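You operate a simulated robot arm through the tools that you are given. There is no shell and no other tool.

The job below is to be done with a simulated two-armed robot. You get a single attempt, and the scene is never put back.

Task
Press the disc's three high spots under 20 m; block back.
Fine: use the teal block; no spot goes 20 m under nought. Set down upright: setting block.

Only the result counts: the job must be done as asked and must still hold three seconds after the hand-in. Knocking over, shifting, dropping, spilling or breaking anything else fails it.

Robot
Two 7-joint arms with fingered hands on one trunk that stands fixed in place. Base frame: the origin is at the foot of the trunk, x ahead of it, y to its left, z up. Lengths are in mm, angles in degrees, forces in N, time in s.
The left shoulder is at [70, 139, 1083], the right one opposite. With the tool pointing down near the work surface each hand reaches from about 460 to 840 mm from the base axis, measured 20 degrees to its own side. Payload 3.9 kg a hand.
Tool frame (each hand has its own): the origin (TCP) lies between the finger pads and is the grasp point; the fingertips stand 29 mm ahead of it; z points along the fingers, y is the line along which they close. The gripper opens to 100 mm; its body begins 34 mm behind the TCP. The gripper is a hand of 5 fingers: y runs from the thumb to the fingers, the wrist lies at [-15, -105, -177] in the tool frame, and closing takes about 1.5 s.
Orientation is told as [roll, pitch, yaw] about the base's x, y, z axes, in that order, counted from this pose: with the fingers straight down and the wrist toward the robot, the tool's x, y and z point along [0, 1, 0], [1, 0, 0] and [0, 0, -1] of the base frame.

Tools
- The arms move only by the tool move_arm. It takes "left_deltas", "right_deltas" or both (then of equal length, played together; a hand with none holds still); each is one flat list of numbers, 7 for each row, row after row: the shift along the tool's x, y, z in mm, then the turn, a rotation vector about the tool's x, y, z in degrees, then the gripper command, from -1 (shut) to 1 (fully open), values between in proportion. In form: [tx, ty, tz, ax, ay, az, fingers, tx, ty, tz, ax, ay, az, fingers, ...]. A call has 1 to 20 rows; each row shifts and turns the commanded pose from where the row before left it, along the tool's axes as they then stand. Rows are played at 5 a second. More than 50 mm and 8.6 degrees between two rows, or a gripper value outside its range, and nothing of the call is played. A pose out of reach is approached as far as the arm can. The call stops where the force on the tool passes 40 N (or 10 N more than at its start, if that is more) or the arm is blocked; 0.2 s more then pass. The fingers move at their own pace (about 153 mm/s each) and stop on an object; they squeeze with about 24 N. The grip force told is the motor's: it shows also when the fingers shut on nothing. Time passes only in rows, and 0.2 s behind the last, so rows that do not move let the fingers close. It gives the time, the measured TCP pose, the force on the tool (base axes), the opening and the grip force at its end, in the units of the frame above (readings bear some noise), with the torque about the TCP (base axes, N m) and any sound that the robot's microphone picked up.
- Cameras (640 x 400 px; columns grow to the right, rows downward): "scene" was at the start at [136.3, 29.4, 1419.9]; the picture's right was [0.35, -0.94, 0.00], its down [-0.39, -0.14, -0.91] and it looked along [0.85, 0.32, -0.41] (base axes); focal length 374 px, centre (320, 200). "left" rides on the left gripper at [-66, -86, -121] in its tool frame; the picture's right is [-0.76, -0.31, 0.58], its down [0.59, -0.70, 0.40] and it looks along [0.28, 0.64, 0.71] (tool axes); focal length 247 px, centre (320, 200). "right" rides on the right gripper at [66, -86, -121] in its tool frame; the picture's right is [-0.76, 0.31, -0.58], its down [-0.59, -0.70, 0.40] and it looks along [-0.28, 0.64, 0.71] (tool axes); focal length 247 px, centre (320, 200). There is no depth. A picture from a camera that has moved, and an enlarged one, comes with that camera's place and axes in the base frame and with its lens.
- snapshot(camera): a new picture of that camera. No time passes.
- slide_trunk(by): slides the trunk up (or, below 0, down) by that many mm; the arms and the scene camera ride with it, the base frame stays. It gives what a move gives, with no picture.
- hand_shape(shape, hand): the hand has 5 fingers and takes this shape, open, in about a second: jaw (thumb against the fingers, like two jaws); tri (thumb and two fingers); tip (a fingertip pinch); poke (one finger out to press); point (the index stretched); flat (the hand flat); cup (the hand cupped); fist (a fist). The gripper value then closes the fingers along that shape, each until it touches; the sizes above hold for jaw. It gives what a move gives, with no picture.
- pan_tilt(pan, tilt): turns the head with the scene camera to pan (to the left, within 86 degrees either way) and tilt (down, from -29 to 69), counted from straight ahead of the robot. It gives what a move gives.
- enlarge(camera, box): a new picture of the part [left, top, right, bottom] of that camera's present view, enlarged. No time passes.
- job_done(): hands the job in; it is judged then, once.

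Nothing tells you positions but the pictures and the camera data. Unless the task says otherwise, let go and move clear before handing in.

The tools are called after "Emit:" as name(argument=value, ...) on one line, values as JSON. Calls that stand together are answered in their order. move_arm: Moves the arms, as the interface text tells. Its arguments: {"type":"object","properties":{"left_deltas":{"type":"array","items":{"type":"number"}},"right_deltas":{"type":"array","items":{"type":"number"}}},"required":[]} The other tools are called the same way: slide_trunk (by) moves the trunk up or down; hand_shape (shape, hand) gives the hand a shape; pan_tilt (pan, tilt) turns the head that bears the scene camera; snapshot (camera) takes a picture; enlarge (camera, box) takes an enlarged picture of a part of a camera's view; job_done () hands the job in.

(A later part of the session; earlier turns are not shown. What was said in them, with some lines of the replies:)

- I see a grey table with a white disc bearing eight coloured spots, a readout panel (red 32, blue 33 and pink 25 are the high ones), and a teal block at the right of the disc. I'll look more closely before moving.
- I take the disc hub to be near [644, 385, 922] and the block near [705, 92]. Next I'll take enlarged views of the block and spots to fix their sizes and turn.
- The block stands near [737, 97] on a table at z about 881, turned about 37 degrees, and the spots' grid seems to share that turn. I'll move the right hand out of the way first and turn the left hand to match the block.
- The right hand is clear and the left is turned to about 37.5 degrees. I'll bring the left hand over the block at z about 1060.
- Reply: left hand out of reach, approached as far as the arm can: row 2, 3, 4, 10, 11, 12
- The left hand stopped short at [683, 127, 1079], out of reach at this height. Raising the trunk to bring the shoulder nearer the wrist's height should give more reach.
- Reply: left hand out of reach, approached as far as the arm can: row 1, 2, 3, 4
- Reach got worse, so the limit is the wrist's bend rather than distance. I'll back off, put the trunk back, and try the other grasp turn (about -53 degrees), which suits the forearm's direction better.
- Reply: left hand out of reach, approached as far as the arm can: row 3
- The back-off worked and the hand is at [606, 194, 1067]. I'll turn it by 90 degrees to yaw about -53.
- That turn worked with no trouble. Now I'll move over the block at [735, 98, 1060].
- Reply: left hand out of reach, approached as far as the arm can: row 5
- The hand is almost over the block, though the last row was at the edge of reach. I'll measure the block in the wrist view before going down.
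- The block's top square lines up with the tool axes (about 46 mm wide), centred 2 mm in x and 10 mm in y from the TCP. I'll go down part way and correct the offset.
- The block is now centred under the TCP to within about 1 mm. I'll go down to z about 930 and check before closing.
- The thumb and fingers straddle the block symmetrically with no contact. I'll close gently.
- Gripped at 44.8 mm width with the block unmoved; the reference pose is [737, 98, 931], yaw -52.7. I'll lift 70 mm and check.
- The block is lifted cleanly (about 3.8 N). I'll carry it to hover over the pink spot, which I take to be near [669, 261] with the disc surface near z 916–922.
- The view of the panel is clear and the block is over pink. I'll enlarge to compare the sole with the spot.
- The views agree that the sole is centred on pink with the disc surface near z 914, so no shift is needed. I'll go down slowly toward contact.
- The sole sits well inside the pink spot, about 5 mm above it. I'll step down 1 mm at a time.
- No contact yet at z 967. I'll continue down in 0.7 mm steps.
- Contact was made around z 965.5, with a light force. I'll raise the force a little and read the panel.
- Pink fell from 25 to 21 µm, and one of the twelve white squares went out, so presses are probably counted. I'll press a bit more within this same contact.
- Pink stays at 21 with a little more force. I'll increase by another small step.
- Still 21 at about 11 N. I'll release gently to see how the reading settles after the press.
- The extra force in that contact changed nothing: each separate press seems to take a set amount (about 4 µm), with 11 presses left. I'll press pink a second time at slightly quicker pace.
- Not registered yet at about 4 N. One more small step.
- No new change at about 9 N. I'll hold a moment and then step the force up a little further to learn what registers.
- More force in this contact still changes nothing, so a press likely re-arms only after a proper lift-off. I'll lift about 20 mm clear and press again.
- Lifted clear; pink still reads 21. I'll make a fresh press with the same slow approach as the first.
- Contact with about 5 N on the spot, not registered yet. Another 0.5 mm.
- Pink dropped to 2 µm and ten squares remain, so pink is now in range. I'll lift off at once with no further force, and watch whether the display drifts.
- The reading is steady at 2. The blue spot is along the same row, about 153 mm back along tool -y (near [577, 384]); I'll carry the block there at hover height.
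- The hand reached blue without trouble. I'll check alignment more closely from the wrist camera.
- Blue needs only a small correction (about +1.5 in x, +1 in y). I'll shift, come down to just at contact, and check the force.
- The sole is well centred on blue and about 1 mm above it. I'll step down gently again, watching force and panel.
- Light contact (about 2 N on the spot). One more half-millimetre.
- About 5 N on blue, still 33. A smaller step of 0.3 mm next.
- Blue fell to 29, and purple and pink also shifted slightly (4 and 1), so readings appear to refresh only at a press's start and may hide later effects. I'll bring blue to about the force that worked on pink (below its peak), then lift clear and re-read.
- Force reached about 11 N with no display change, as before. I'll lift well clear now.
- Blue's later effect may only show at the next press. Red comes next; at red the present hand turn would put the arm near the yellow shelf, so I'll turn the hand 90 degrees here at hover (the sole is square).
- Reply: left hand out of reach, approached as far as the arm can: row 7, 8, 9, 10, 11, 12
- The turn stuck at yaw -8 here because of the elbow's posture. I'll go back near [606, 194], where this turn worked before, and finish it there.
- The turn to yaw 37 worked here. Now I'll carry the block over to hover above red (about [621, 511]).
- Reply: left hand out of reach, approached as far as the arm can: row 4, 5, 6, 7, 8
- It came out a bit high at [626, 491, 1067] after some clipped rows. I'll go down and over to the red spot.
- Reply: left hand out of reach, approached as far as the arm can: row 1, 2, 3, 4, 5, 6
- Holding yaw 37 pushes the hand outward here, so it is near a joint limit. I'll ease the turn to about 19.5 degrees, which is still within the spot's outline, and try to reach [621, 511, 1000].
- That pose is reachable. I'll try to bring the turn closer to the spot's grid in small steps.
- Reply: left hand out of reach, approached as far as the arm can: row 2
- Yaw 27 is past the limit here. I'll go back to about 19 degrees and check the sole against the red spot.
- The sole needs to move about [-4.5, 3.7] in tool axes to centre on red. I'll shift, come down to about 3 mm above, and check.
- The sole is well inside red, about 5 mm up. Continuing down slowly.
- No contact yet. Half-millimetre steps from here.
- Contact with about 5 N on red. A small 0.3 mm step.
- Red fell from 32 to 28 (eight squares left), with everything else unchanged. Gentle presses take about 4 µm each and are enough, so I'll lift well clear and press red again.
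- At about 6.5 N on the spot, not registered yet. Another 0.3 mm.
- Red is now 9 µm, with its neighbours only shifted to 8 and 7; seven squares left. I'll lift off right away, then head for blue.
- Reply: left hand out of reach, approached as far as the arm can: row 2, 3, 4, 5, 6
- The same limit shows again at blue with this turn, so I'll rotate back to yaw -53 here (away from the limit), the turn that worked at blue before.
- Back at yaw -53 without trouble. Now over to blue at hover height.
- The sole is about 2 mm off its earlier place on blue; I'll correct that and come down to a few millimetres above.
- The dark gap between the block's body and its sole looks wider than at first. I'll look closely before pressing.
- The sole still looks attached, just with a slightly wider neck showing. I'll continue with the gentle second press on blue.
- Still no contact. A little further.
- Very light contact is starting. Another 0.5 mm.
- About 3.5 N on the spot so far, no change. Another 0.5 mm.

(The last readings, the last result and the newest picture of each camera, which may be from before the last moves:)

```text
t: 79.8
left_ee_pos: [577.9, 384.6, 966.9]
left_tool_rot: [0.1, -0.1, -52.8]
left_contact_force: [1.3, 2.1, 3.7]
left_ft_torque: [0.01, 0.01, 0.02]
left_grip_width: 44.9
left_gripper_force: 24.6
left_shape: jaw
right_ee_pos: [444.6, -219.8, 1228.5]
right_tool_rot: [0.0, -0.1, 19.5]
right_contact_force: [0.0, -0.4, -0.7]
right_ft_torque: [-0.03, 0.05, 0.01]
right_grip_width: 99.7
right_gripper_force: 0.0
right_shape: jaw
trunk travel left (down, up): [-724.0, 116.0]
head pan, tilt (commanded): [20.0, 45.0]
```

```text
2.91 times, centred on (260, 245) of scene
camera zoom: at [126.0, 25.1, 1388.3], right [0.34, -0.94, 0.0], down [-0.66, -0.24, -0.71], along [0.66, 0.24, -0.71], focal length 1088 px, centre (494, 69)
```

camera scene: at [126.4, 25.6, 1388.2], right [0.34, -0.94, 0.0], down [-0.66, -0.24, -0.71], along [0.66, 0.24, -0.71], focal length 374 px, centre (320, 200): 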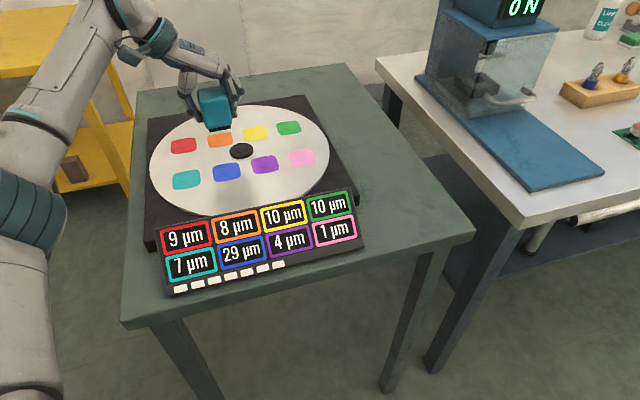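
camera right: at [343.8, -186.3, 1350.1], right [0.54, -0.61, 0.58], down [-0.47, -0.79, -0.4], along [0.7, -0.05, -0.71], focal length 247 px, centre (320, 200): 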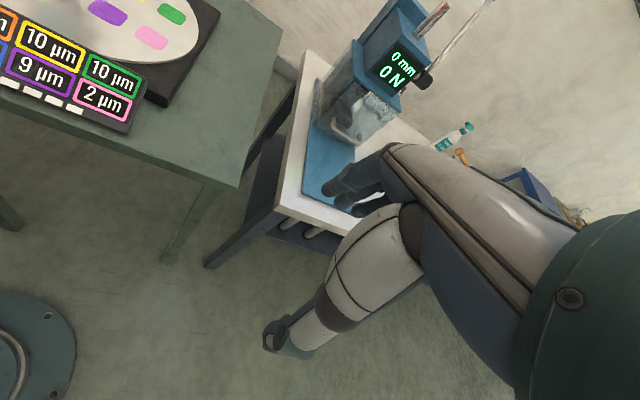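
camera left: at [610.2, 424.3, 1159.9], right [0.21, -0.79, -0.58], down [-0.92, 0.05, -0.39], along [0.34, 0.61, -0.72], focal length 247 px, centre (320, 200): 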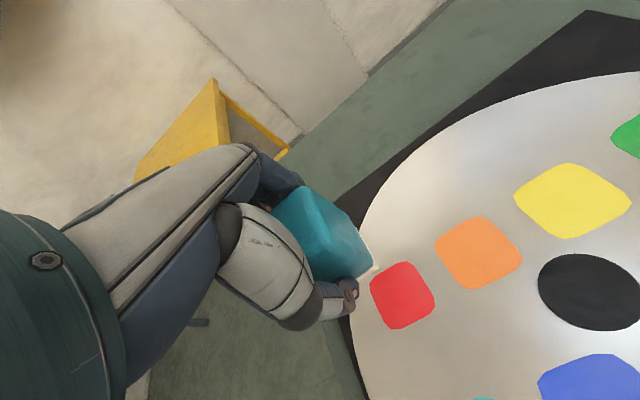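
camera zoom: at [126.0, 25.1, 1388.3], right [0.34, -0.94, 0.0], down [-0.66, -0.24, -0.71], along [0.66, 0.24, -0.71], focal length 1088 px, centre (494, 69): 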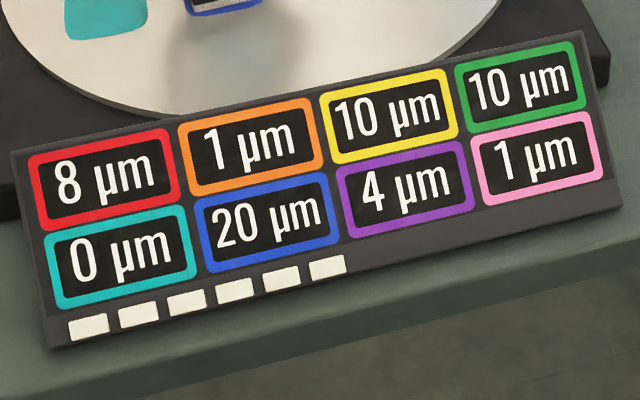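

Blue now reads 20 (it must be under 20); orange 1, teal 0 and the rest are safely in range, with six squares left. I'll lift clear and press blue once more, gently.

Emit:
move_arm(left_deltas=[0, 0, -1, 0, 0, 0, -1, 0, 0, -2, 0, 0, 0, -1, 0, 0, -5, 0, 0, 0, -1, 0, 0, -6, 0, 0, 0, -1, 0, 0, -6, 0, 0, 0, -1, 0, 0, 0, 0, 0, 0, -1])

Emit:
enlarge(camera="scene", box=[150, 180, 370, 310])

Emit:
enlarge(camera="scene", box=[180, 110, 280, 200])

Emit:
enlarge(camera="left", box=[240, 150, 480, 330])

```text
t: 81.2
left_ee_pos: [576.9, 385.0, 986.2]
left_tool_rot: [0.0, 0.0, -52.7]
left_contact_force: [-0.8, 0.3, -2.7]
left_ft_torque: [-0.02, 0.0, -0.01]
left_grip_width: 44.8
left_gripper_force: 24.1
left_shape: jaw
right_ee_pos: [445.8, -220.0, 1228.6]
right_tool_rot: [-0.1, -0.2, 19.4]
right_contact_force: [-0.2, 0.4, -0.4]
right_ft_torque: [0.03, -0.03, 0.0]
right_grip_width: 99.7
right_gripper_force: 0.1
right_shape: jaw
trunk travel left (down, up): [-724.0, 116.0]
head pan, tilt (commanded): [20.0, 45.0]
```

```text
2.91 times, centred on (260, 245) of scene
camera zoom: at [126.7, 25.5, 1388.2], right [0.34, -0.94, 0.0], down [-0.66, -0.24, -0.71], along [0.66, 0.24, -0.71], focal length 1088 px, centre (494, 69)
```

zoom: 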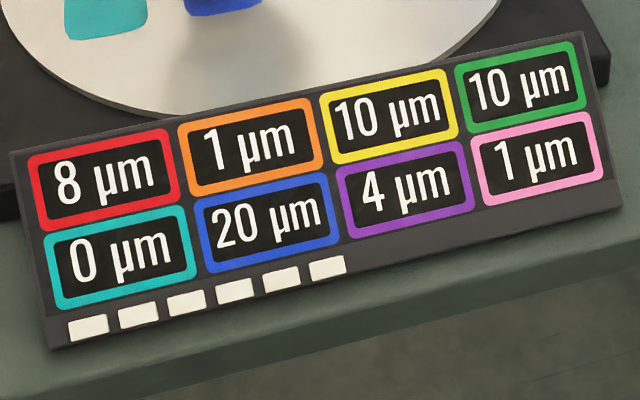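

```text
4.44 times, centred on (230, 155) of scene
camera zoom: at [126.7, 25.5, 1388.2], right [0.34, -0.94, 0.0], down [-0.66, -0.24, -0.71], along [0.66, 0.24, -0.71], focal length 1663 px, centre (720, 400)
```

zoom: 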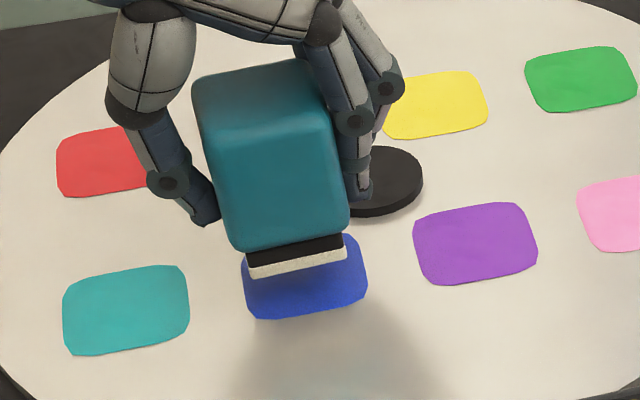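

```text
2.22 times, centred on (360, 240) of left
camera zoom: at [473.9, 413.7, 1107.3], right [-0.79, -0.21, -0.58], down [0.04, 0.92, -0.4], along [0.61, -0.34, -0.71], focal length 549 px, centre (231, 111)
```

zoom: 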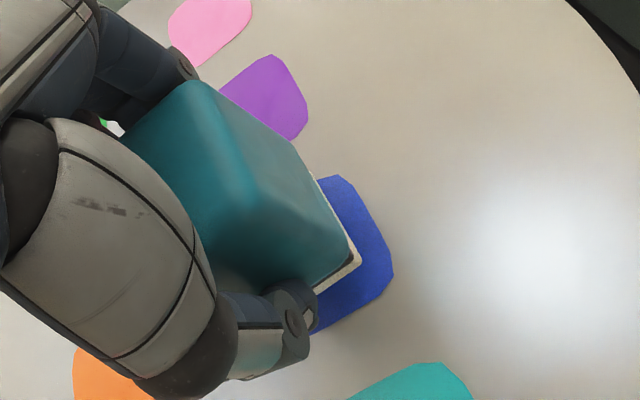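

The reading holds at 20 for blue. Now one more gentle press on blue.

Emit:
move_arm(left_deltas=[0, 0, 5, 0, 0, 0, -1, 0, 0, 5, 0, 0, 0, -1, 0, 0, 5, 0, 0, 0, -1, 0, 0, 2, 0, 0, 0, -1, 0, 0, 0.7, 0, 0, 0, -1, 0, 0, 0.7, 0, 0, 0, -1, 0, 0, 0.6, 0, 0, 0, -1, 0, 0, 0, 0, 0, 0, -1])

Emit:
enlarge(camera="scene", box=[150, 180, 370, 310])

```text
t: 83.0
left_ee_pos: [579.1, 385.4, 967.6]
left_tool_rot: [0.0, 0.0, -52.7]
left_contact_force: [0.1, 0.4, -3.4]
left_ft_torque: [0.04, 0.0, 0.0]
left_grip_width: 44.7
left_gripper_force: 24.1
left_shape: jaw
right_ee_pos: [446.5, -220.4, 1229.2]
right_tool_rot: [0.0, 0.0, 19.4]
right_contact_force: [-0.2, -0.7, 0.2]
right_ft_torque: [0.0, -0.03, 0.0]
right_grip_width: 99.7
right_gripper_force: 0.0
right_shape: jaw
trunk travel left (down, up): [-724.0, 116.0]
head pan, tilt (commanded): [20.0, 45.0]
```

```text
2.91 times, centred on (260, 245) of scene
camera zoom: at [126.7, 25.4, 1388.2], right [0.34, -0.94, 0.0], down [-0.66, -0.24, -0.71], along [0.66, 0.24, -0.71], focal length 1088 px, centre (494, 69)
```

zoom: 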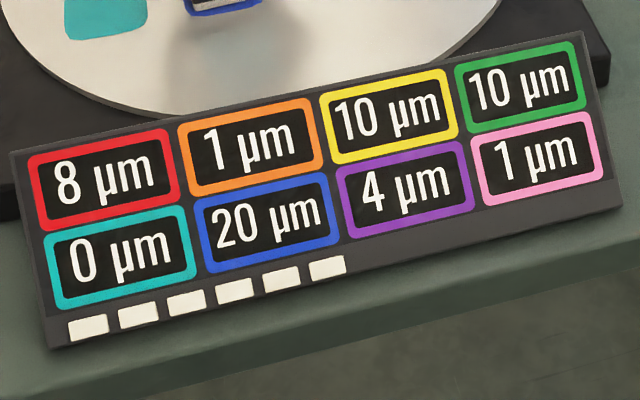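

Not in contact yet. Half-millimetre steps again.

Emit:
move_arm(left_deltas=[0, 0, 0.5, 0, 0, 0, -1, 0, 0, 0.4, 0, 0, 0, -1, 0, 0, 0, 0, 0, 0, -1])

Emit:
enlarge(camera="scene", box=[150, 180, 370, 310])

```text
t: 83.8
left_ee_pos: [578.1, 385.8, 966.5]
left_tool_rot: [0.0, -0.1, -52.7]
left_contact_force: [-0.1, 0.6, -1.8]
left_ft_torque: [0.02, 0.02, 0.0]
left_grip_width: 44.8
left_gripper_force: 23.6
left_shape: jaw
right_ee_pos: [446.0, -219.4, 1228.1]
right_tool_rot: [0.1, -0.1, 19.5]
right_contact_force: [0.5, 0.0, -0.5]
right_ft_torque: [0.0, 0.0, -0.02]
right_grip_width: 99.7
right_gripper_force: 0.0
right_shape: jaw
trunk travel left (down, up): [-724.0, 116.0]
head pan, tilt (commanded): [20.0, 45.0]
```

```text
2.91 times, centred on (260, 245) of scene
camera zoom: at [126.6, 25.4, 1388.2], right [0.34, -0.94, 0.0], down [-0.66, -0.24, -0.71], along [0.66, 0.24, -0.71], focal length 1088 px, centre (494, 69)
```

zoom: 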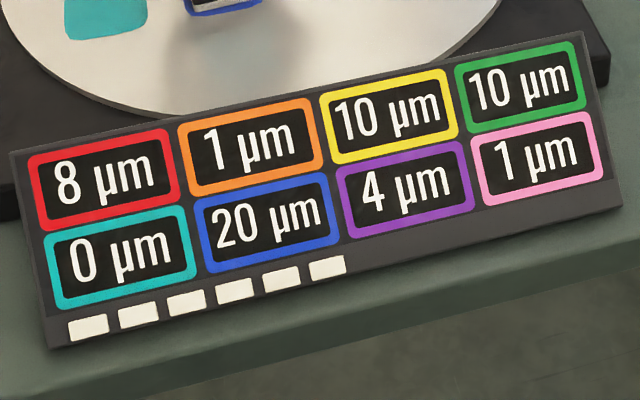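

Light contact is beginning. Another 0.5 mm.

Emit:
move_arm(left_deltas=[0, 0, 0.5, 0, 0, 0, -1, 0, 0, 0, 0, 0, 0, -1])

Emit:
enlarge(camera="scene", box=[150, 180, 370, 310])

```text
t: 84.4
left_ee_pos: [577.7, 384.4, 967.4]
left_tool_rot: [0.0, 0.0, -52.7]
left_contact_force: [1.2, -0.3, -1.3]
left_ft_torque: [-0.01, 0.01, 0.0]
left_grip_width: 44.7
left_gripper_force: 24.4
left_shape: jaw
right_ee_pos: [446.1, -220.0, 1228.0]
right_tool_rot: [0.0, 0.0, 19.5]
right_contact_force: [-0.1, -0.1, 1.1]
right_ft_torque: [-0.01, 0.02, 0.01]
right_grip_width: 99.9
right_gripper_force: 0.1
right_shape: jaw
trunk travel left (down, up): [-724.0, 116.0]
head pan, tilt (commanded): [20.0, 45.0]
```

```text
2.91 times, centred on (260, 245) of scene
camera zoom: at [126.4, 25.1, 1388.2], right [0.34, -0.94, 0.0], down [-0.66, -0.24, -0.71], along [0.66, 0.24, -0.71], focal length 1088 px, centre (494, 69)
```

zoom: 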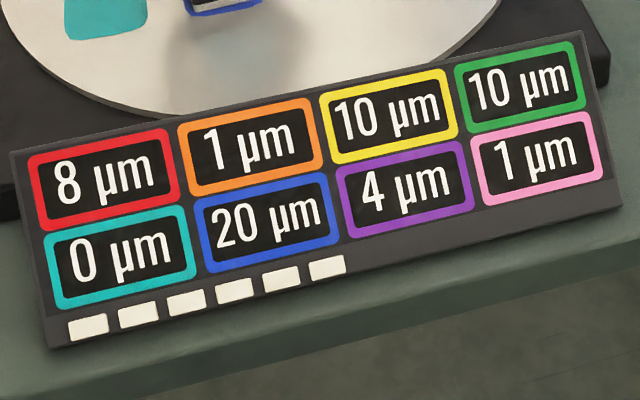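

About 2 N on the spot. Another 0.5 mm.

Emit:
move_arm(left_deltas=[0, 0, 0.5, 0, 0, 0, -1, 0, 0, 0, 0, 0, 0, -1])

Emit:
enlarge(camera="scene", box=[150, 180, 370, 310])

```text
t: 85.0
left_ee_pos: [578.0, 384.7, 967.0]
left_tool_rot: [-0.1, 0.0, -52.8]
left_contact_force: [-0.5, -0.4, -0.5]
left_ft_torque: [0.02, 0.08, 0.01]
left_grip_width: 44.7
left_gripper_force: 24.1
left_shape: jaw
right_ee_pos: [445.5, -220.2, 1229.8]
right_tool_rot: [-0.1, 0.1, 19.5]
right_contact_force: [0.2, -0.1, -0.1]
right_ft_torque: [0.0, -0.01, 0.03]
right_grip_width: 99.9
right_gripper_force: 0.0
right_shape: jaw
trunk travel left (down, up): [-724.0, 116.0]
head pan, tilt (commanded): [20.0, 45.0]
```

```text
2.91 times, centred on (260, 245) of scene
camera zoom: at [126.1, 24.9, 1388.3], right [0.34, -0.94, 0.0], down [-0.66, -0.24, -0.71], along [0.66, 0.24, -0.71], focal length 1088 px, centre (494, 69)
```

zoom: 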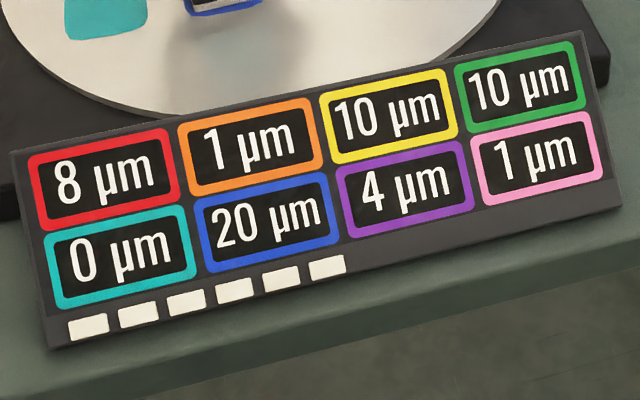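

The contact feels softer now (about 3 N). Another 0.5 mm step.

Emit:
move_arm(left_deltas=[0, 0, 0.5, 0, 0, 0, -1, 0, 0, 0, 0, 0, 0, -1])

Emit:
enlarge(camera="scene", box=[150, 180, 370, 310])

```text
t: 85.6
left_ee_pos: [577.8, 384.3, 965.4]
left_tool_rot: [0.1, -0.2, -52.7]
left_contact_force: [0.0, 0.4, 3.6]
left_ft_torque: [0.03, 0.03, -0.01]
left_grip_width: 44.8
left_gripper_force: 23.9
left_shape: jaw
right_ee_pos: [444.7, -221.0, 1229.5]
right_tool_rot: [-0.1, 0.1, 19.5]
right_contact_force: [0.2, -0.2, 0.7]
right_ft_torque: [-0.01, -0.02, 0.01]
right_grip_width: 99.8
right_gripper_force: 0.0
right_shape: jaw
trunk travel left (down, up): [-724.0, 116.0]
head pan, tilt (commanded): [20.0, 45.0]
```

```text
2.91 times, centred on (260, 245) of scene
camera zoom: at [125.7, 24.8, 1388.3], right [0.34, -0.94, 0.0], down [-0.66, -0.24, -0.71], along [0.66, 0.24, -0.71], focal length 1088 px, centre (494, 69)
```

zoom: 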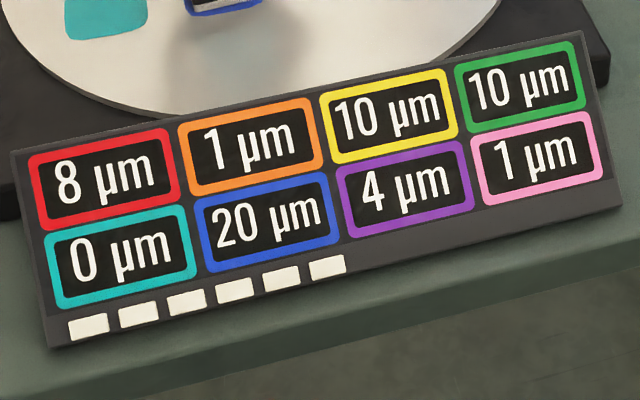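

About 7 N on the spot, close to the registering level. A 0.2 mm step.

Emit:
move_arm(left_deltas=[0, 0, 0.2, 0, 0, 0, -1, 0, 0, 0, 0, 0, 0, -1])

Emit:
enlarge(camera="scene", box=[150, 180, 370, 310])

```text
t: 86.2
left_ee_pos: [579.0, 383.9, 964.8]
left_tool_rot: [0.0, -0.1, -52.7]
left_contact_force: [2.1, 1.8, 5.9]
left_ft_torque: [0.04, 0.0, 0.02]
left_grip_width: 44.7
left_gripper_force: 24.1
left_shape: jaw
right_ee_pos: [444.5, -219.8, 1228.8]
right_tool_rot: [0.0, 0.0, 19.4]
right_contact_force: [0.1, -0.2, 0.2]
right_ft_torque: [0.03, -0.02, 0.0]
right_grip_width: 99.7
right_gripper_force: 0.1
right_shape: jaw
trunk travel left (down, up): [-724.0, 116.0]
head pan, tilt (commanded): [20.0, 45.0]
```

```text
2.91 times, centred on (260, 245) of scene
camera zoom: at [125.6, 24.7, 1388.4], right [0.34, -0.94, 0.0], down [-0.66, -0.24, -0.71], along [0.66, 0.24, -0.71], focal length 1088 px, centre (494, 69)
```

zoom: 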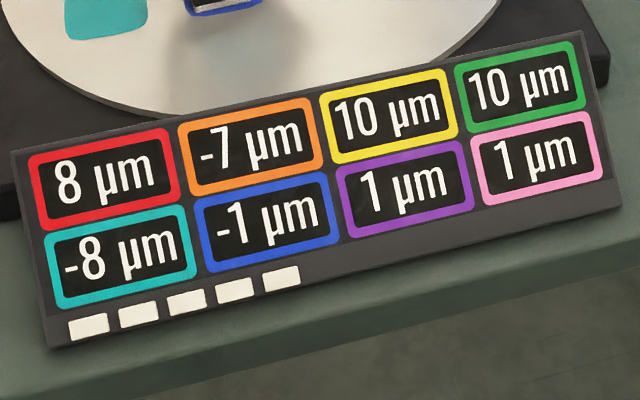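

Blue now reads -1, and every spot lies between -8 and 10: all under 20 and none near -20. I'll lift off at once and not touch the disc again.

Emit:
move_arm(left_deltas=[0, 0, -1, 0, 0, 0, -1, 0, 0, -2, 0, 0, 0, -1, 0, 0, -5, 0, 0, 0, -1, 0, 0, -8, 0, 0, 0, -1, 0, 0, -10, 0, 0, 0, -1, 0, 0, -10, 0, 0, 0, -1, 0, 0, 0, 0, 0, 0, -1])

Emit:
enlarge(camera="scene", box=[150, 180, 370, 310])

Emit:
enlarge(camera="scene", box=[180, 80, 280, 200])

```text
t: 87.8
left_ee_pos: [578.9, 383.7, 1002.1]
left_tool_rot: [-0.1, -0.1, -52.7]
left_contact_force: [0.4, -0.5, -2.6]
left_ft_torque: [0.0, 0.03, -0.02]
left_grip_width: 44.7
left_gripper_force: 23.7
left_shape: jaw
right_ee_pos: [445.3, -219.1, 1228.1]
right_tool_rot: [0.0, 0.0, 19.6]
right_contact_force: [0.8, -0.5, -0.2]
right_ft_torque: [-0.01, 0.0, -0.02]
right_grip_width: 99.6
right_gripper_force: 0.0
right_shape: jaw
trunk travel left (down, up): [-724.0, 116.0]
head pan, tilt (commanded): [20.0, 45.0]
```

```text
2.91 times, centred on (260, 245) of scene
camera zoom: at [126.8, 25.6, 1388.2], right [0.34, -0.94, 0.0], down [-0.66, -0.24, -0.71], along [0.66, 0.24, -0.71], focal length 1088 px, centre (494, 69)
```

zoom: 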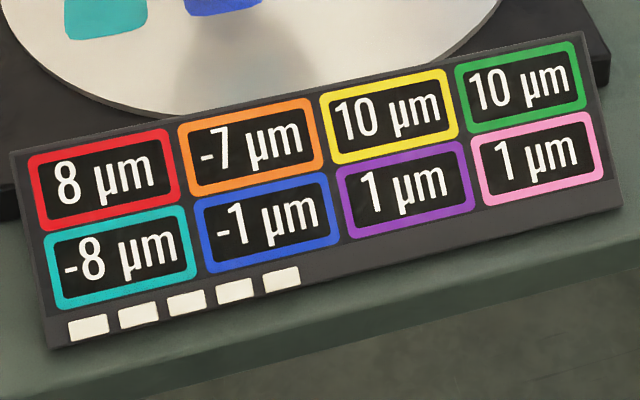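

```text
3.33 times, centred on (230, 140) of scene
camera zoom: at [126.8, 25.6, 1388.2], right [0.34, -0.94, 0.0], down [-0.66, -0.24, -0.71], along [0.66, 0.24, -0.71], focal length 1247 px, centre (620, 400)
```

zoom: 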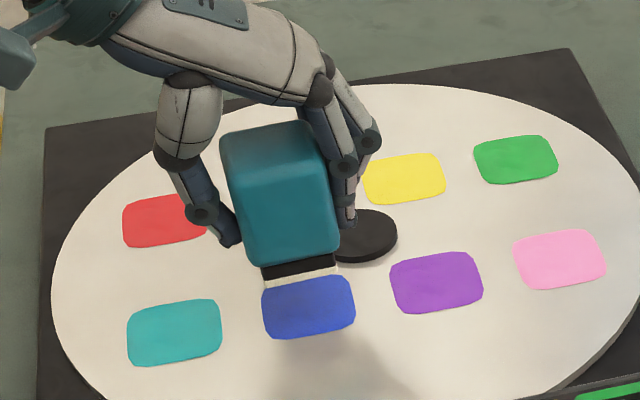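

The readings hold steady after lift-off. I'll now carry the block back toward its place at [737, 98] at a safe height.

Emit:
move_arm(left_deltas=[-3.9, 26.9, 0, 0, 0, 0, -1, -3.9, 26.9, 0, 0, 0, 0, -1, -3.9, 26.9, 0, 0, 0, 0, -1, -3.9, 26.9, 0, 0, 0, 0, -1, -3.9, 26.9, 0, 0, 0, 0, -1, -3.9, 26.9, 0, 0, 0, 0, -1, -3.9, 26.9, 0, 0, 0, 0, -1, -3.9, 26.9, 0, 0, 0, 0, -1, -3.9, 26.9, 0, 0, 0, 0, -1, -3.9, 26.9, 0, 0, 0, 0, -1, -3.9, 26.9, 0, 0, 0, 0, -1, -3.9, 26.9, 0, 0, 0, 0, -1, 0, 0, 0, 0, 0, 0, -1])

Emit:
snapshot(camera="scene")

Emit:
enlarge(camera="scene", box=[350, 115, 430, 190])

```text
t: 90.6
left_ee_pos: [735.6, 100.7, 998.7]
left_tool_rot: [0.0, 0.0, -52.8]
left_contact_force: [0.0, -0.4, -2.3]
left_ft_torque: [-0.06, -0.01, 0.02]
left_grip_width: 44.6
left_gripper_force: 24.1
left_shape: jaw
right_ee_pos: [446.4, -219.3, 1228.8]
right_tool_rot: [-0.1, 0.1, 19.4]
right_contact_force: [0.0, 0.3, 0.0]
right_ft_torque: [-0.01, -0.01, -0.02]
right_grip_width: 99.7
right_gripper_force: 0.0
right_shape: jaw
trunk travel left (down, up): [-724.0, 116.0]
head pan, tilt (commanded): [20.0, 45.0]
```

```text
taken
camera scene: at [126.3, 26.5, 1388.2], right [0.34, -0.94, 0.0], down [-0.66, -0.24, -0.71], along [0.66, 0.24, -0.71], focal length 374 px, centre (320, 200)
```

scene: 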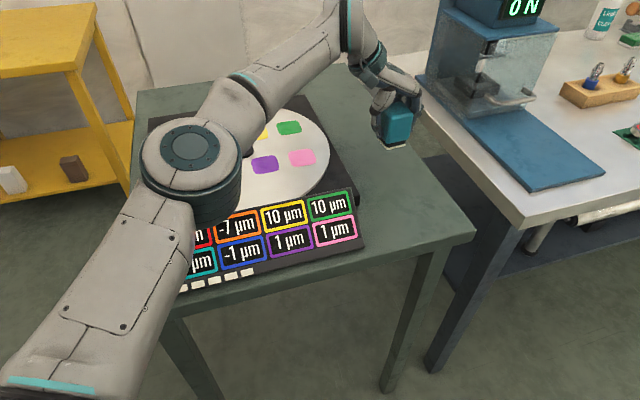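

```text
5.33 times, centred on (390, 152) of scene
camera zoom: at [126.3, 26.5, 1388.2], right [0.34, -0.94, 0.0], down [-0.66, -0.24, -0.71], along [0.66, 0.24, -0.71], focal length 1995 px, centre (-53, 453)
```

zoom: 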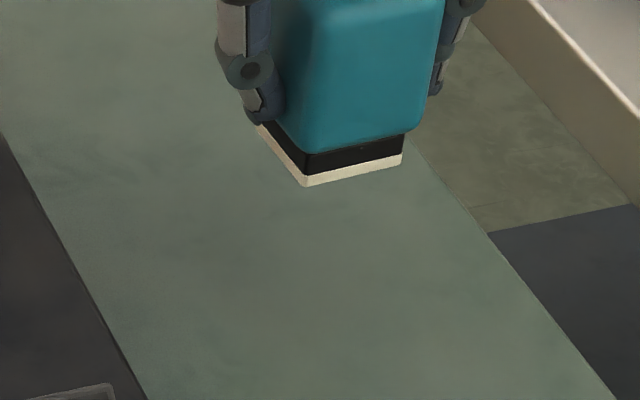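

Very close to the original place; I'll correct about 2.5 mm along tool y and come down to a few millimetres above the table.

Emit:
move_arm(left_deltas=[-0.2, 2.5, 0, 0, 0, 0, -1, 0, 0, 14, 0, 0, 0, -1, 0, 0, 14, 0, 0, 0, -1, 0, 0, 14, 0, 0, 0, -1, 0, 0, 12, 0, 0, 0, -1, 0, 0, 6, 0, 0, 0, -1, 0, 0, 0, 0, 0, 0, -1])

Emit:
enlarge(camera="scene", box=[350, 115, 430, 190])

```text
t: 92.2
left_ee_pos: [737.2, 98.1, 940.8]
left_tool_rot: [-0.1, 0.0, -52.8]
left_contact_force: [0.0, 0.1, -2.6]
left_ft_torque: [-0.03, 0.02, 0.01]
left_grip_width: 44.8
left_gripper_force: 23.9
left_shape: jaw
right_ee_pos: [445.8, -219.7, 1229.1]
right_tool_rot: [0.0, 0.0, 19.4]
right_contact_force: [0.4, 0.3, 0.1]
right_ft_torque: [0.01, 0.01, 0.03]
right_grip_width: 99.9
right_gripper_force: 0.0
right_shape: jaw
trunk travel left (down, up): [-724.0, 116.0]
head pan, tilt (commanded): [20.0, 45.0]
```

```text
5.33 times, centred on (390, 152) of scene
camera zoom: at [126.7, 25.3, 1388.2], right [0.34, -0.94, 0.0], down [-0.66, -0.24, -0.71], along [0.66, 0.24, -0.71], focal length 1995 px, centre (-53, 453)
```

zoom: 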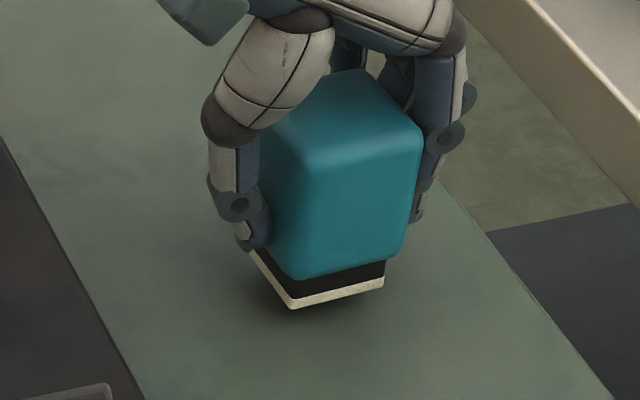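

Almost down. I'll lower to about 4 mm above the table and compare against the first picture.

Emit:
move_arm(left_deltas=[0, 0, 3, 0, 0, 0, -1, 0, 0, 3, 0, 0, 0, -1, 0, 0, 0, 0, 0, 0, -1])

Emit:
enlarge(camera="scene", box=[350, 115, 430, 190])

Emit:
enlarge(camera="right", box=[180, 0, 340, 120])

```text
t: 93.0
left_ee_pos: [738.0, 97.3, 935.0]
left_tool_rot: [0.1, -0.1, -52.7]
left_contact_force: [-0.5, 0.3, -3.5]
left_ft_torque: [0.01, 0.01, 0.01]
left_grip_width: 44.8
left_gripper_force: 24.2
left_shape: jaw
right_ee_pos: [447.4, -220.6, 1229.7]
right_tool_rot: [0.0, 0.1, 19.5]
right_contact_force: [-0.6, 0.3, 0.7]
right_ft_torque: [0.01, 0.0, 0.02]
right_grip_width: 99.8
right_gripper_force: 0.0
right_shape: jaw
trunk travel left (down, up): [-724.0, 116.0]
head pan, tilt (commanded): [20.0, 45.0]
```

```text
5.33 times, centred on (390, 152) of scene
camera zoom: at [126.8, 25.1, 1388.2], right [0.34, -0.94, 0.0], down [-0.66, -0.24, -0.71], along [0.66, 0.24, -0.71], focal length 1995 px, centre (-53, 453)
```

zoom: 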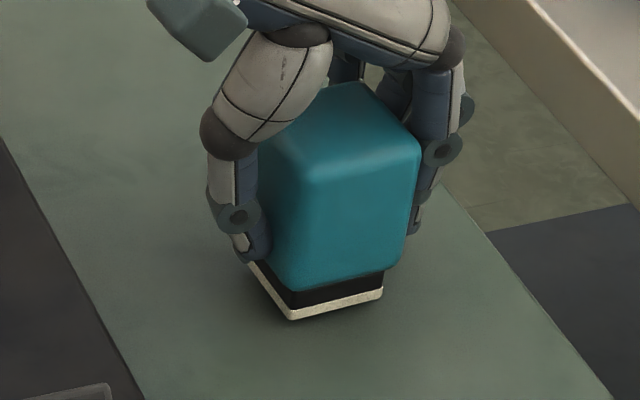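

```text
3.33 times, centred on (260, 60) of right
camera zoom: at [343.5, -186.3, 1350.2], right [0.54, -0.61, 0.58], down [-0.47, -0.79, -0.4], along [0.7, -0.05, -0.71], focal length 823 px, centre (520, 667)
```

zoom: 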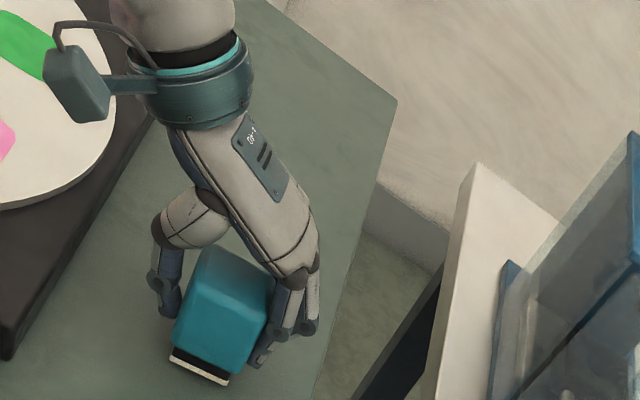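

The block would land about 2 mm to the right of its first mark; I'll shift it back and lower until the table takes its weight.

Emit:
move_arm(left_deltas=[0.5, -1.6, 0, 0, 0, 0, -1, 0, 0, 1, 0, 0, 0, -1, 0, 0, 1, 0, 0, 0, -1, 0, 0, 1, 0, 0, 0, -1, 0, 0, 0.5, 0, 0, 0, -1, 0, 0, 0, 0, 0, 0, -1])

```text
t: 94.4
left_ee_pos: [737.6, 99.3, 930.9]
left_tool_rot: [0.0, 0.0, -52.7]
left_contact_force: [0.4, 0.8, -3.3]
left_ft_torque: [0.01, 0.04, -0.04]
left_grip_width: 44.5
left_gripper_force: 24.1
left_shape: jaw
right_ee_pos: [446.0, -219.8, 1229.2]
right_tool_rot: [0.0, -0.1, 19.5]
right_contact_force: [-0.3, -0.5, 1.5]
right_ft_torque: [0.01, 0.0, 0.0]
right_grip_width: 100.0
right_gripper_force: 0.0
right_shape: jaw
trunk travel left (down, up): [-724.0, 116.0]
head pan, tilt (commanded): [20.0, 45.0]
```

No table contact yet. Lowering by half millimetres.

Emit:
move_arm(left_deltas=[0, 0, 0.5, 0, 0, 0, -1, 0, 0, 0.5, 0, 0, 0, -1, 0, 0, 0, 0, 0, 0, -1])

Emit:
enlarge(camera="scene", box=[350, 115, 430, 190])

```text
t: 95.2
left_ee_pos: [737.2, 99.5, 930.6]
left_tool_rot: [0.1, 0.0, -52.7]
left_contact_force: [1.0, 0.1, -1.8]
left_ft_torque: [0.01, 0.0, 0.0]
left_grip_width: 44.6
left_gripper_force: 24.1
left_shape: jaw
right_ee_pos: [444.6, -219.8, 1229.4]
right_tool_rot: [0.0, 0.0, 19.5]
right_contact_force: [-0.1, 0.7, 0.0]
right_ft_torque: [-0.03, -0.01, 0.0]
right_grip_width: 99.7
right_gripper_force: 0.2
right_shape: jaw
trunk travel left (down, up): [-724.0, 116.0]
head pan, tilt (commanded): [20.0, 45.0]
```

```text
5.33 times, centred on (390, 152) of scene
camera zoom: at [126.7, 25.2, 1388.2], right [0.34, -0.94, 0.0], down [-0.66, -0.24, -0.71], along [0.66, 0.24, -0.71], focal length 1995 px, centre (-53, 453)
```

zoom: 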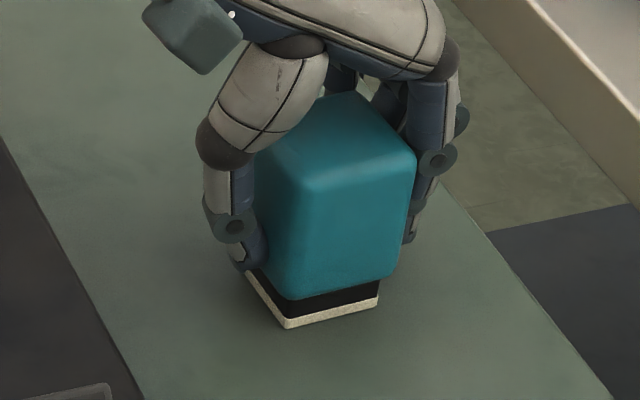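

The sole lines up with its first place within about 1 mm and the table is starting to take the weight. One more half millimetre, then I'll release.

Emit:
move_arm(left_deltas=[0, 0, 0.5, 0, 0, 0, -1, 0, 0, 0, 0, 0, 0, -1])

```text
t: 95.8
left_ee_pos: [737.9, 97.3, 929.8]
left_tool_rot: [0.1, 0.0, -52.8]
left_contact_force: [1.5, -0.8, 1.4]
left_ft_torque: [0.02, -0.03, 0.0]
left_grip_width: 45.0
left_gripper_force: 23.8
left_shape: jaw
right_ee_pos: [445.1, -219.3, 1228.1]
right_tool_rot: [0.0, 0.1, 19.5]
right_contact_force: [-0.1, 0.3, 0.2]
right_ft_torque: [0.04, 0.0, 0.0]
right_grip_width: 99.8
right_gripper_force: 0.0
right_shape: jaw
trunk travel left (down, up): [-724.0, 116.0]
head pan, tilt (commanded): [20.0, 45.0]
```

The block rests on the table. I'll open the fingers slowly.

Emit:
move_arm(left_deltas=[0, 0, 0, 0, 0, 0, -0.1, 0, 0, 0, 0, 0, 0, 0, 0, 0, 0, 0, 0, 0, 0.15, 0, 0, 0, 0, 0, 0, 0.35, 0, 0, 0, 0, 0, 0, 0.6, 0, 0, 0, 0, 0, 0, 1, 0, 0, 0, 0, 0, 0, 1, 0, 0, 0, 0, 0, 0, 1])

Emit:
enlarge(camera="scene", box=[350, 115, 430, 190])

```text
t: 97.6
left_ee_pos: [737.5, 97.6, 929.7]
left_tool_rot: [0.1, -0.1, -52.8]
left_contact_force: [0.7, -0.4, -0.3]
left_ft_torque: [0.0, 0.02, 0.0]
left_grip_width: 99.8
left_gripper_force: 0.0
left_shape: jaw
right_ee_pos: [445.0, -220.3, 1228.4]
right_tool_rot: [0.0, 0.0, 19.5]
right_contact_force: [0.2, 0.1, 0.1]
right_ft_torque: [0.02, 0.0, -0.02]
right_grip_width: 99.6
right_gripper_force: 0.1
right_shape: jaw
trunk travel left (down, up): [-724.0, 116.0]
head pan, tilt (commanded): [20.0, 45.0]
```

```text
5.33 times, centred on (390, 152) of scene
camera zoom: at [126.2, 25.1, 1388.2], right [0.34, -0.94, 0.0], down [-0.66, -0.24, -0.71], along [0.66, 0.24, -0.71], focal length 1995 px, centre (-53, 453)
```

zoom: 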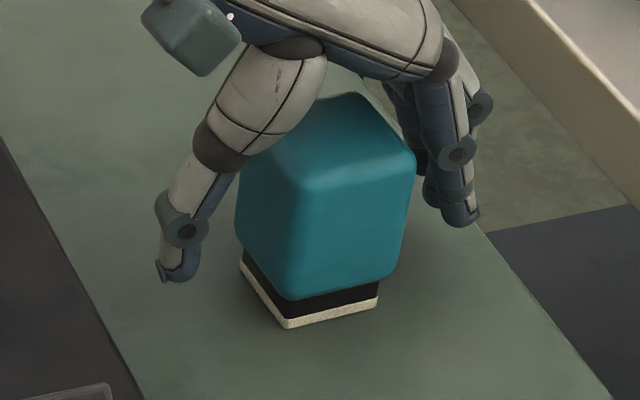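

The block stands free and upright. I'll lift the hand straight up and then move it clear.

Emit:
move_arm(left_deltas=[0, 0, -5, 0, 0, 0, 1, 0, 0, -10, 0, 0, 0, 1, 0, 0, -15, 0, 0, 0, 1, 0, 0, -15, 0, 0, 0, 1, 0, 0, -15, 0, 0, 0, 1, 0, 0, -15, 0, 0, 0, 1, 0, 0, -10, 0, 0, 0, 1, 0, 0, 0, 0, 0, 0, 1])

Emit:
enlarge(camera="scene", box=[350, 115, 430, 190])

Emit:
move_arm(left_deltas=[-5, -25, -8, 0, 0, 0, 1, -5, -25, -8, 0, 0, 0, 1, -5, -25, -8, 0, 0, 0, 1, -5, -25, -8, 0, 0, 0, 1, -5, -25, -8, 0, 0, 0, 1, -5, -25, -8, 0, 0, 0, 1, 0, 0, 0, 0, 0, 0, 1])

Emit:
snapshot(camera="scene")

Emit:
enlarge(camera="scene", box=[350, 115, 430, 190])

Emit:
snapshot(camera="right")

```text
t: 99.4
left_ee_pos: [737.2, 99.0, 1016.1]
left_tool_rot: [0.1, 0.1, -52.8]
left_contact_force: [0.0, 0.7, 0.1]
left_ft_torque: [-0.02, 0.0, -0.04]
left_grip_width: 99.9
left_gripper_force: 0.0
left_shape: jaw
right_ee_pos: [445.0, -218.2, 1229.0]
right_tool_rot: [0.0, 0.0, 19.6]
right_contact_force: [-0.3, -0.3, -0.5]
right_ft_torque: [0.03, -0.02, 0.04]
right_grip_width: 99.8
right_gripper_force: 0.2
right_shape: jaw
trunk travel left (down, up): [-724.0, 116.0]
head pan, tilt (commanded): [20.0, 45.0]
```

```text
5.33 times, centred on (390, 152) of scene
camera zoom: at [126.3, 25.2, 1388.2], right [0.34, -0.94, 0.0], down [-0.66, -0.24, -0.71], along [0.66, 0.24, -0.71], focal length 1995 px, centre (-53, 453)
```

zoom: 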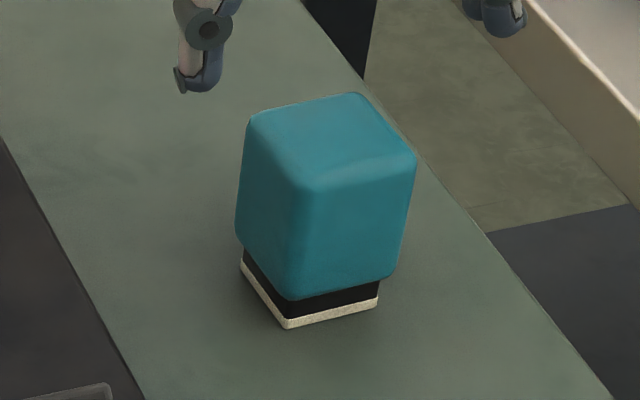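

```text
t: 101.0
left_ee_pos: [622.7, 200.5, 1062.4]
left_tool_rot: [-0.1, 0.0, -52.7]
left_contact_force: [0.2, 0.0, 0.1]
left_ft_torque: [0.02, 0.0, -0.02]
left_grip_width: 99.8
left_gripper_force: 0.1
left_shape: jaw
right_ee_pos: [446.5, -220.9, 1228.0]
right_tool_rot: [0.1, 0.1, 19.4]
right_contact_force: [-1.0, 0.0, -0.4]
right_ft_torque: [0.04, 0.01, 0.01]
right_grip_width: 100.0
right_gripper_force: 0.0
right_shape: jaw
trunk travel left (down, up): [-724.0, 116.0]
head pan, tilt (commanded): [20.0, 45.0]
```

```text
taken
camera scene: at [126.9, 24.5, 1388.2], right [0.34, -0.94, 0.0], down [-0.66, -0.24, -0.71], along [0.66, 0.24, -0.71], focal length 374 px, centre (320, 200)
```

scene: 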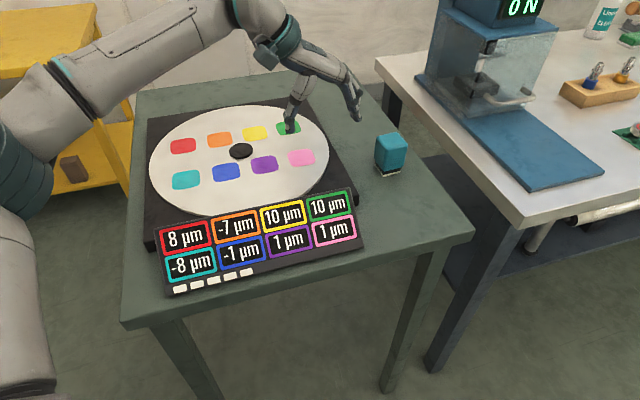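

```text
5.33 times, centred on (390, 152) of scene
camera zoom: at [126.9, 24.5, 1388.2], right [0.34, -0.94, 0.0], down [-0.66, -0.24, -0.71], along [0.66, 0.24, -0.71], focal length 1995 px, centre (-53, 453)
```

zoom: 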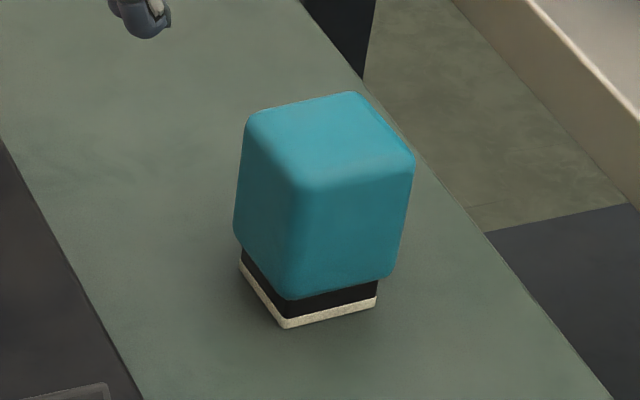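

```text
taken
camera right: at [343.6, -186.9, 1350.0], right [0.54, -0.61, 0.58], down [-0.47, -0.79, -0.4], along [0.7, -0.05, -0.71], focal length 247 px, centre (320, 200)
```

right: 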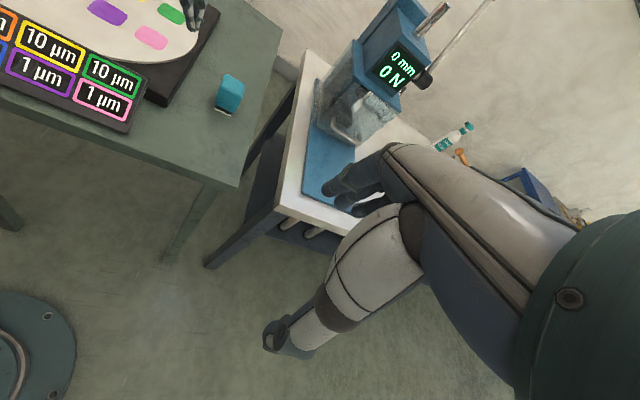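

The block is back upright on its first place, both hands are clear, and the panel shows 8, -7, 10, 10, -8, -1, 1 and 1 µm. All spots are under 20 and none is near -20, so I'm handing in.

Emit:
job_done()

```text
The job is handed in.
```

The three high spots are pressed under 20 µm and the teal block is back in its place. The job is handed in, but I have no verdict on it yet.

| Spot | Start (µm) | Final (µm) |
|---|---|---|
| Red (high) | 32 | 8 |
| Blue (high) | 33 | -1 |
| Pink (high) | 25 | 1 |
| Orange | 13 | -7 |
| Yellow | 10 | 10 |
| Green | 10 | 10 |
| Teal | 12 | -8 |
| Purple | 9 | 1 |

- **Neighbouring spots:** Pressing also lowered orange, teal and purple. The lowest spot is at -8 µm, so nothing is near the -20 limit.
- **Readout:** The panel only updated when a new press registered, so the last press may have shifted a spot slightly after the final reading.
- **Block:** It stands upright within about 1 mm of where it started, turned the same way. Its pale sole looks thinner than at the start, with more of the black layer showing, so the presses seem to have worn it.
- **Presses used:** Five of the panel's twelve squares are still lit; one went out with each counted press.

Both hands were clear when I handed in, and I saw nothing else in the scene knocked or shifted.
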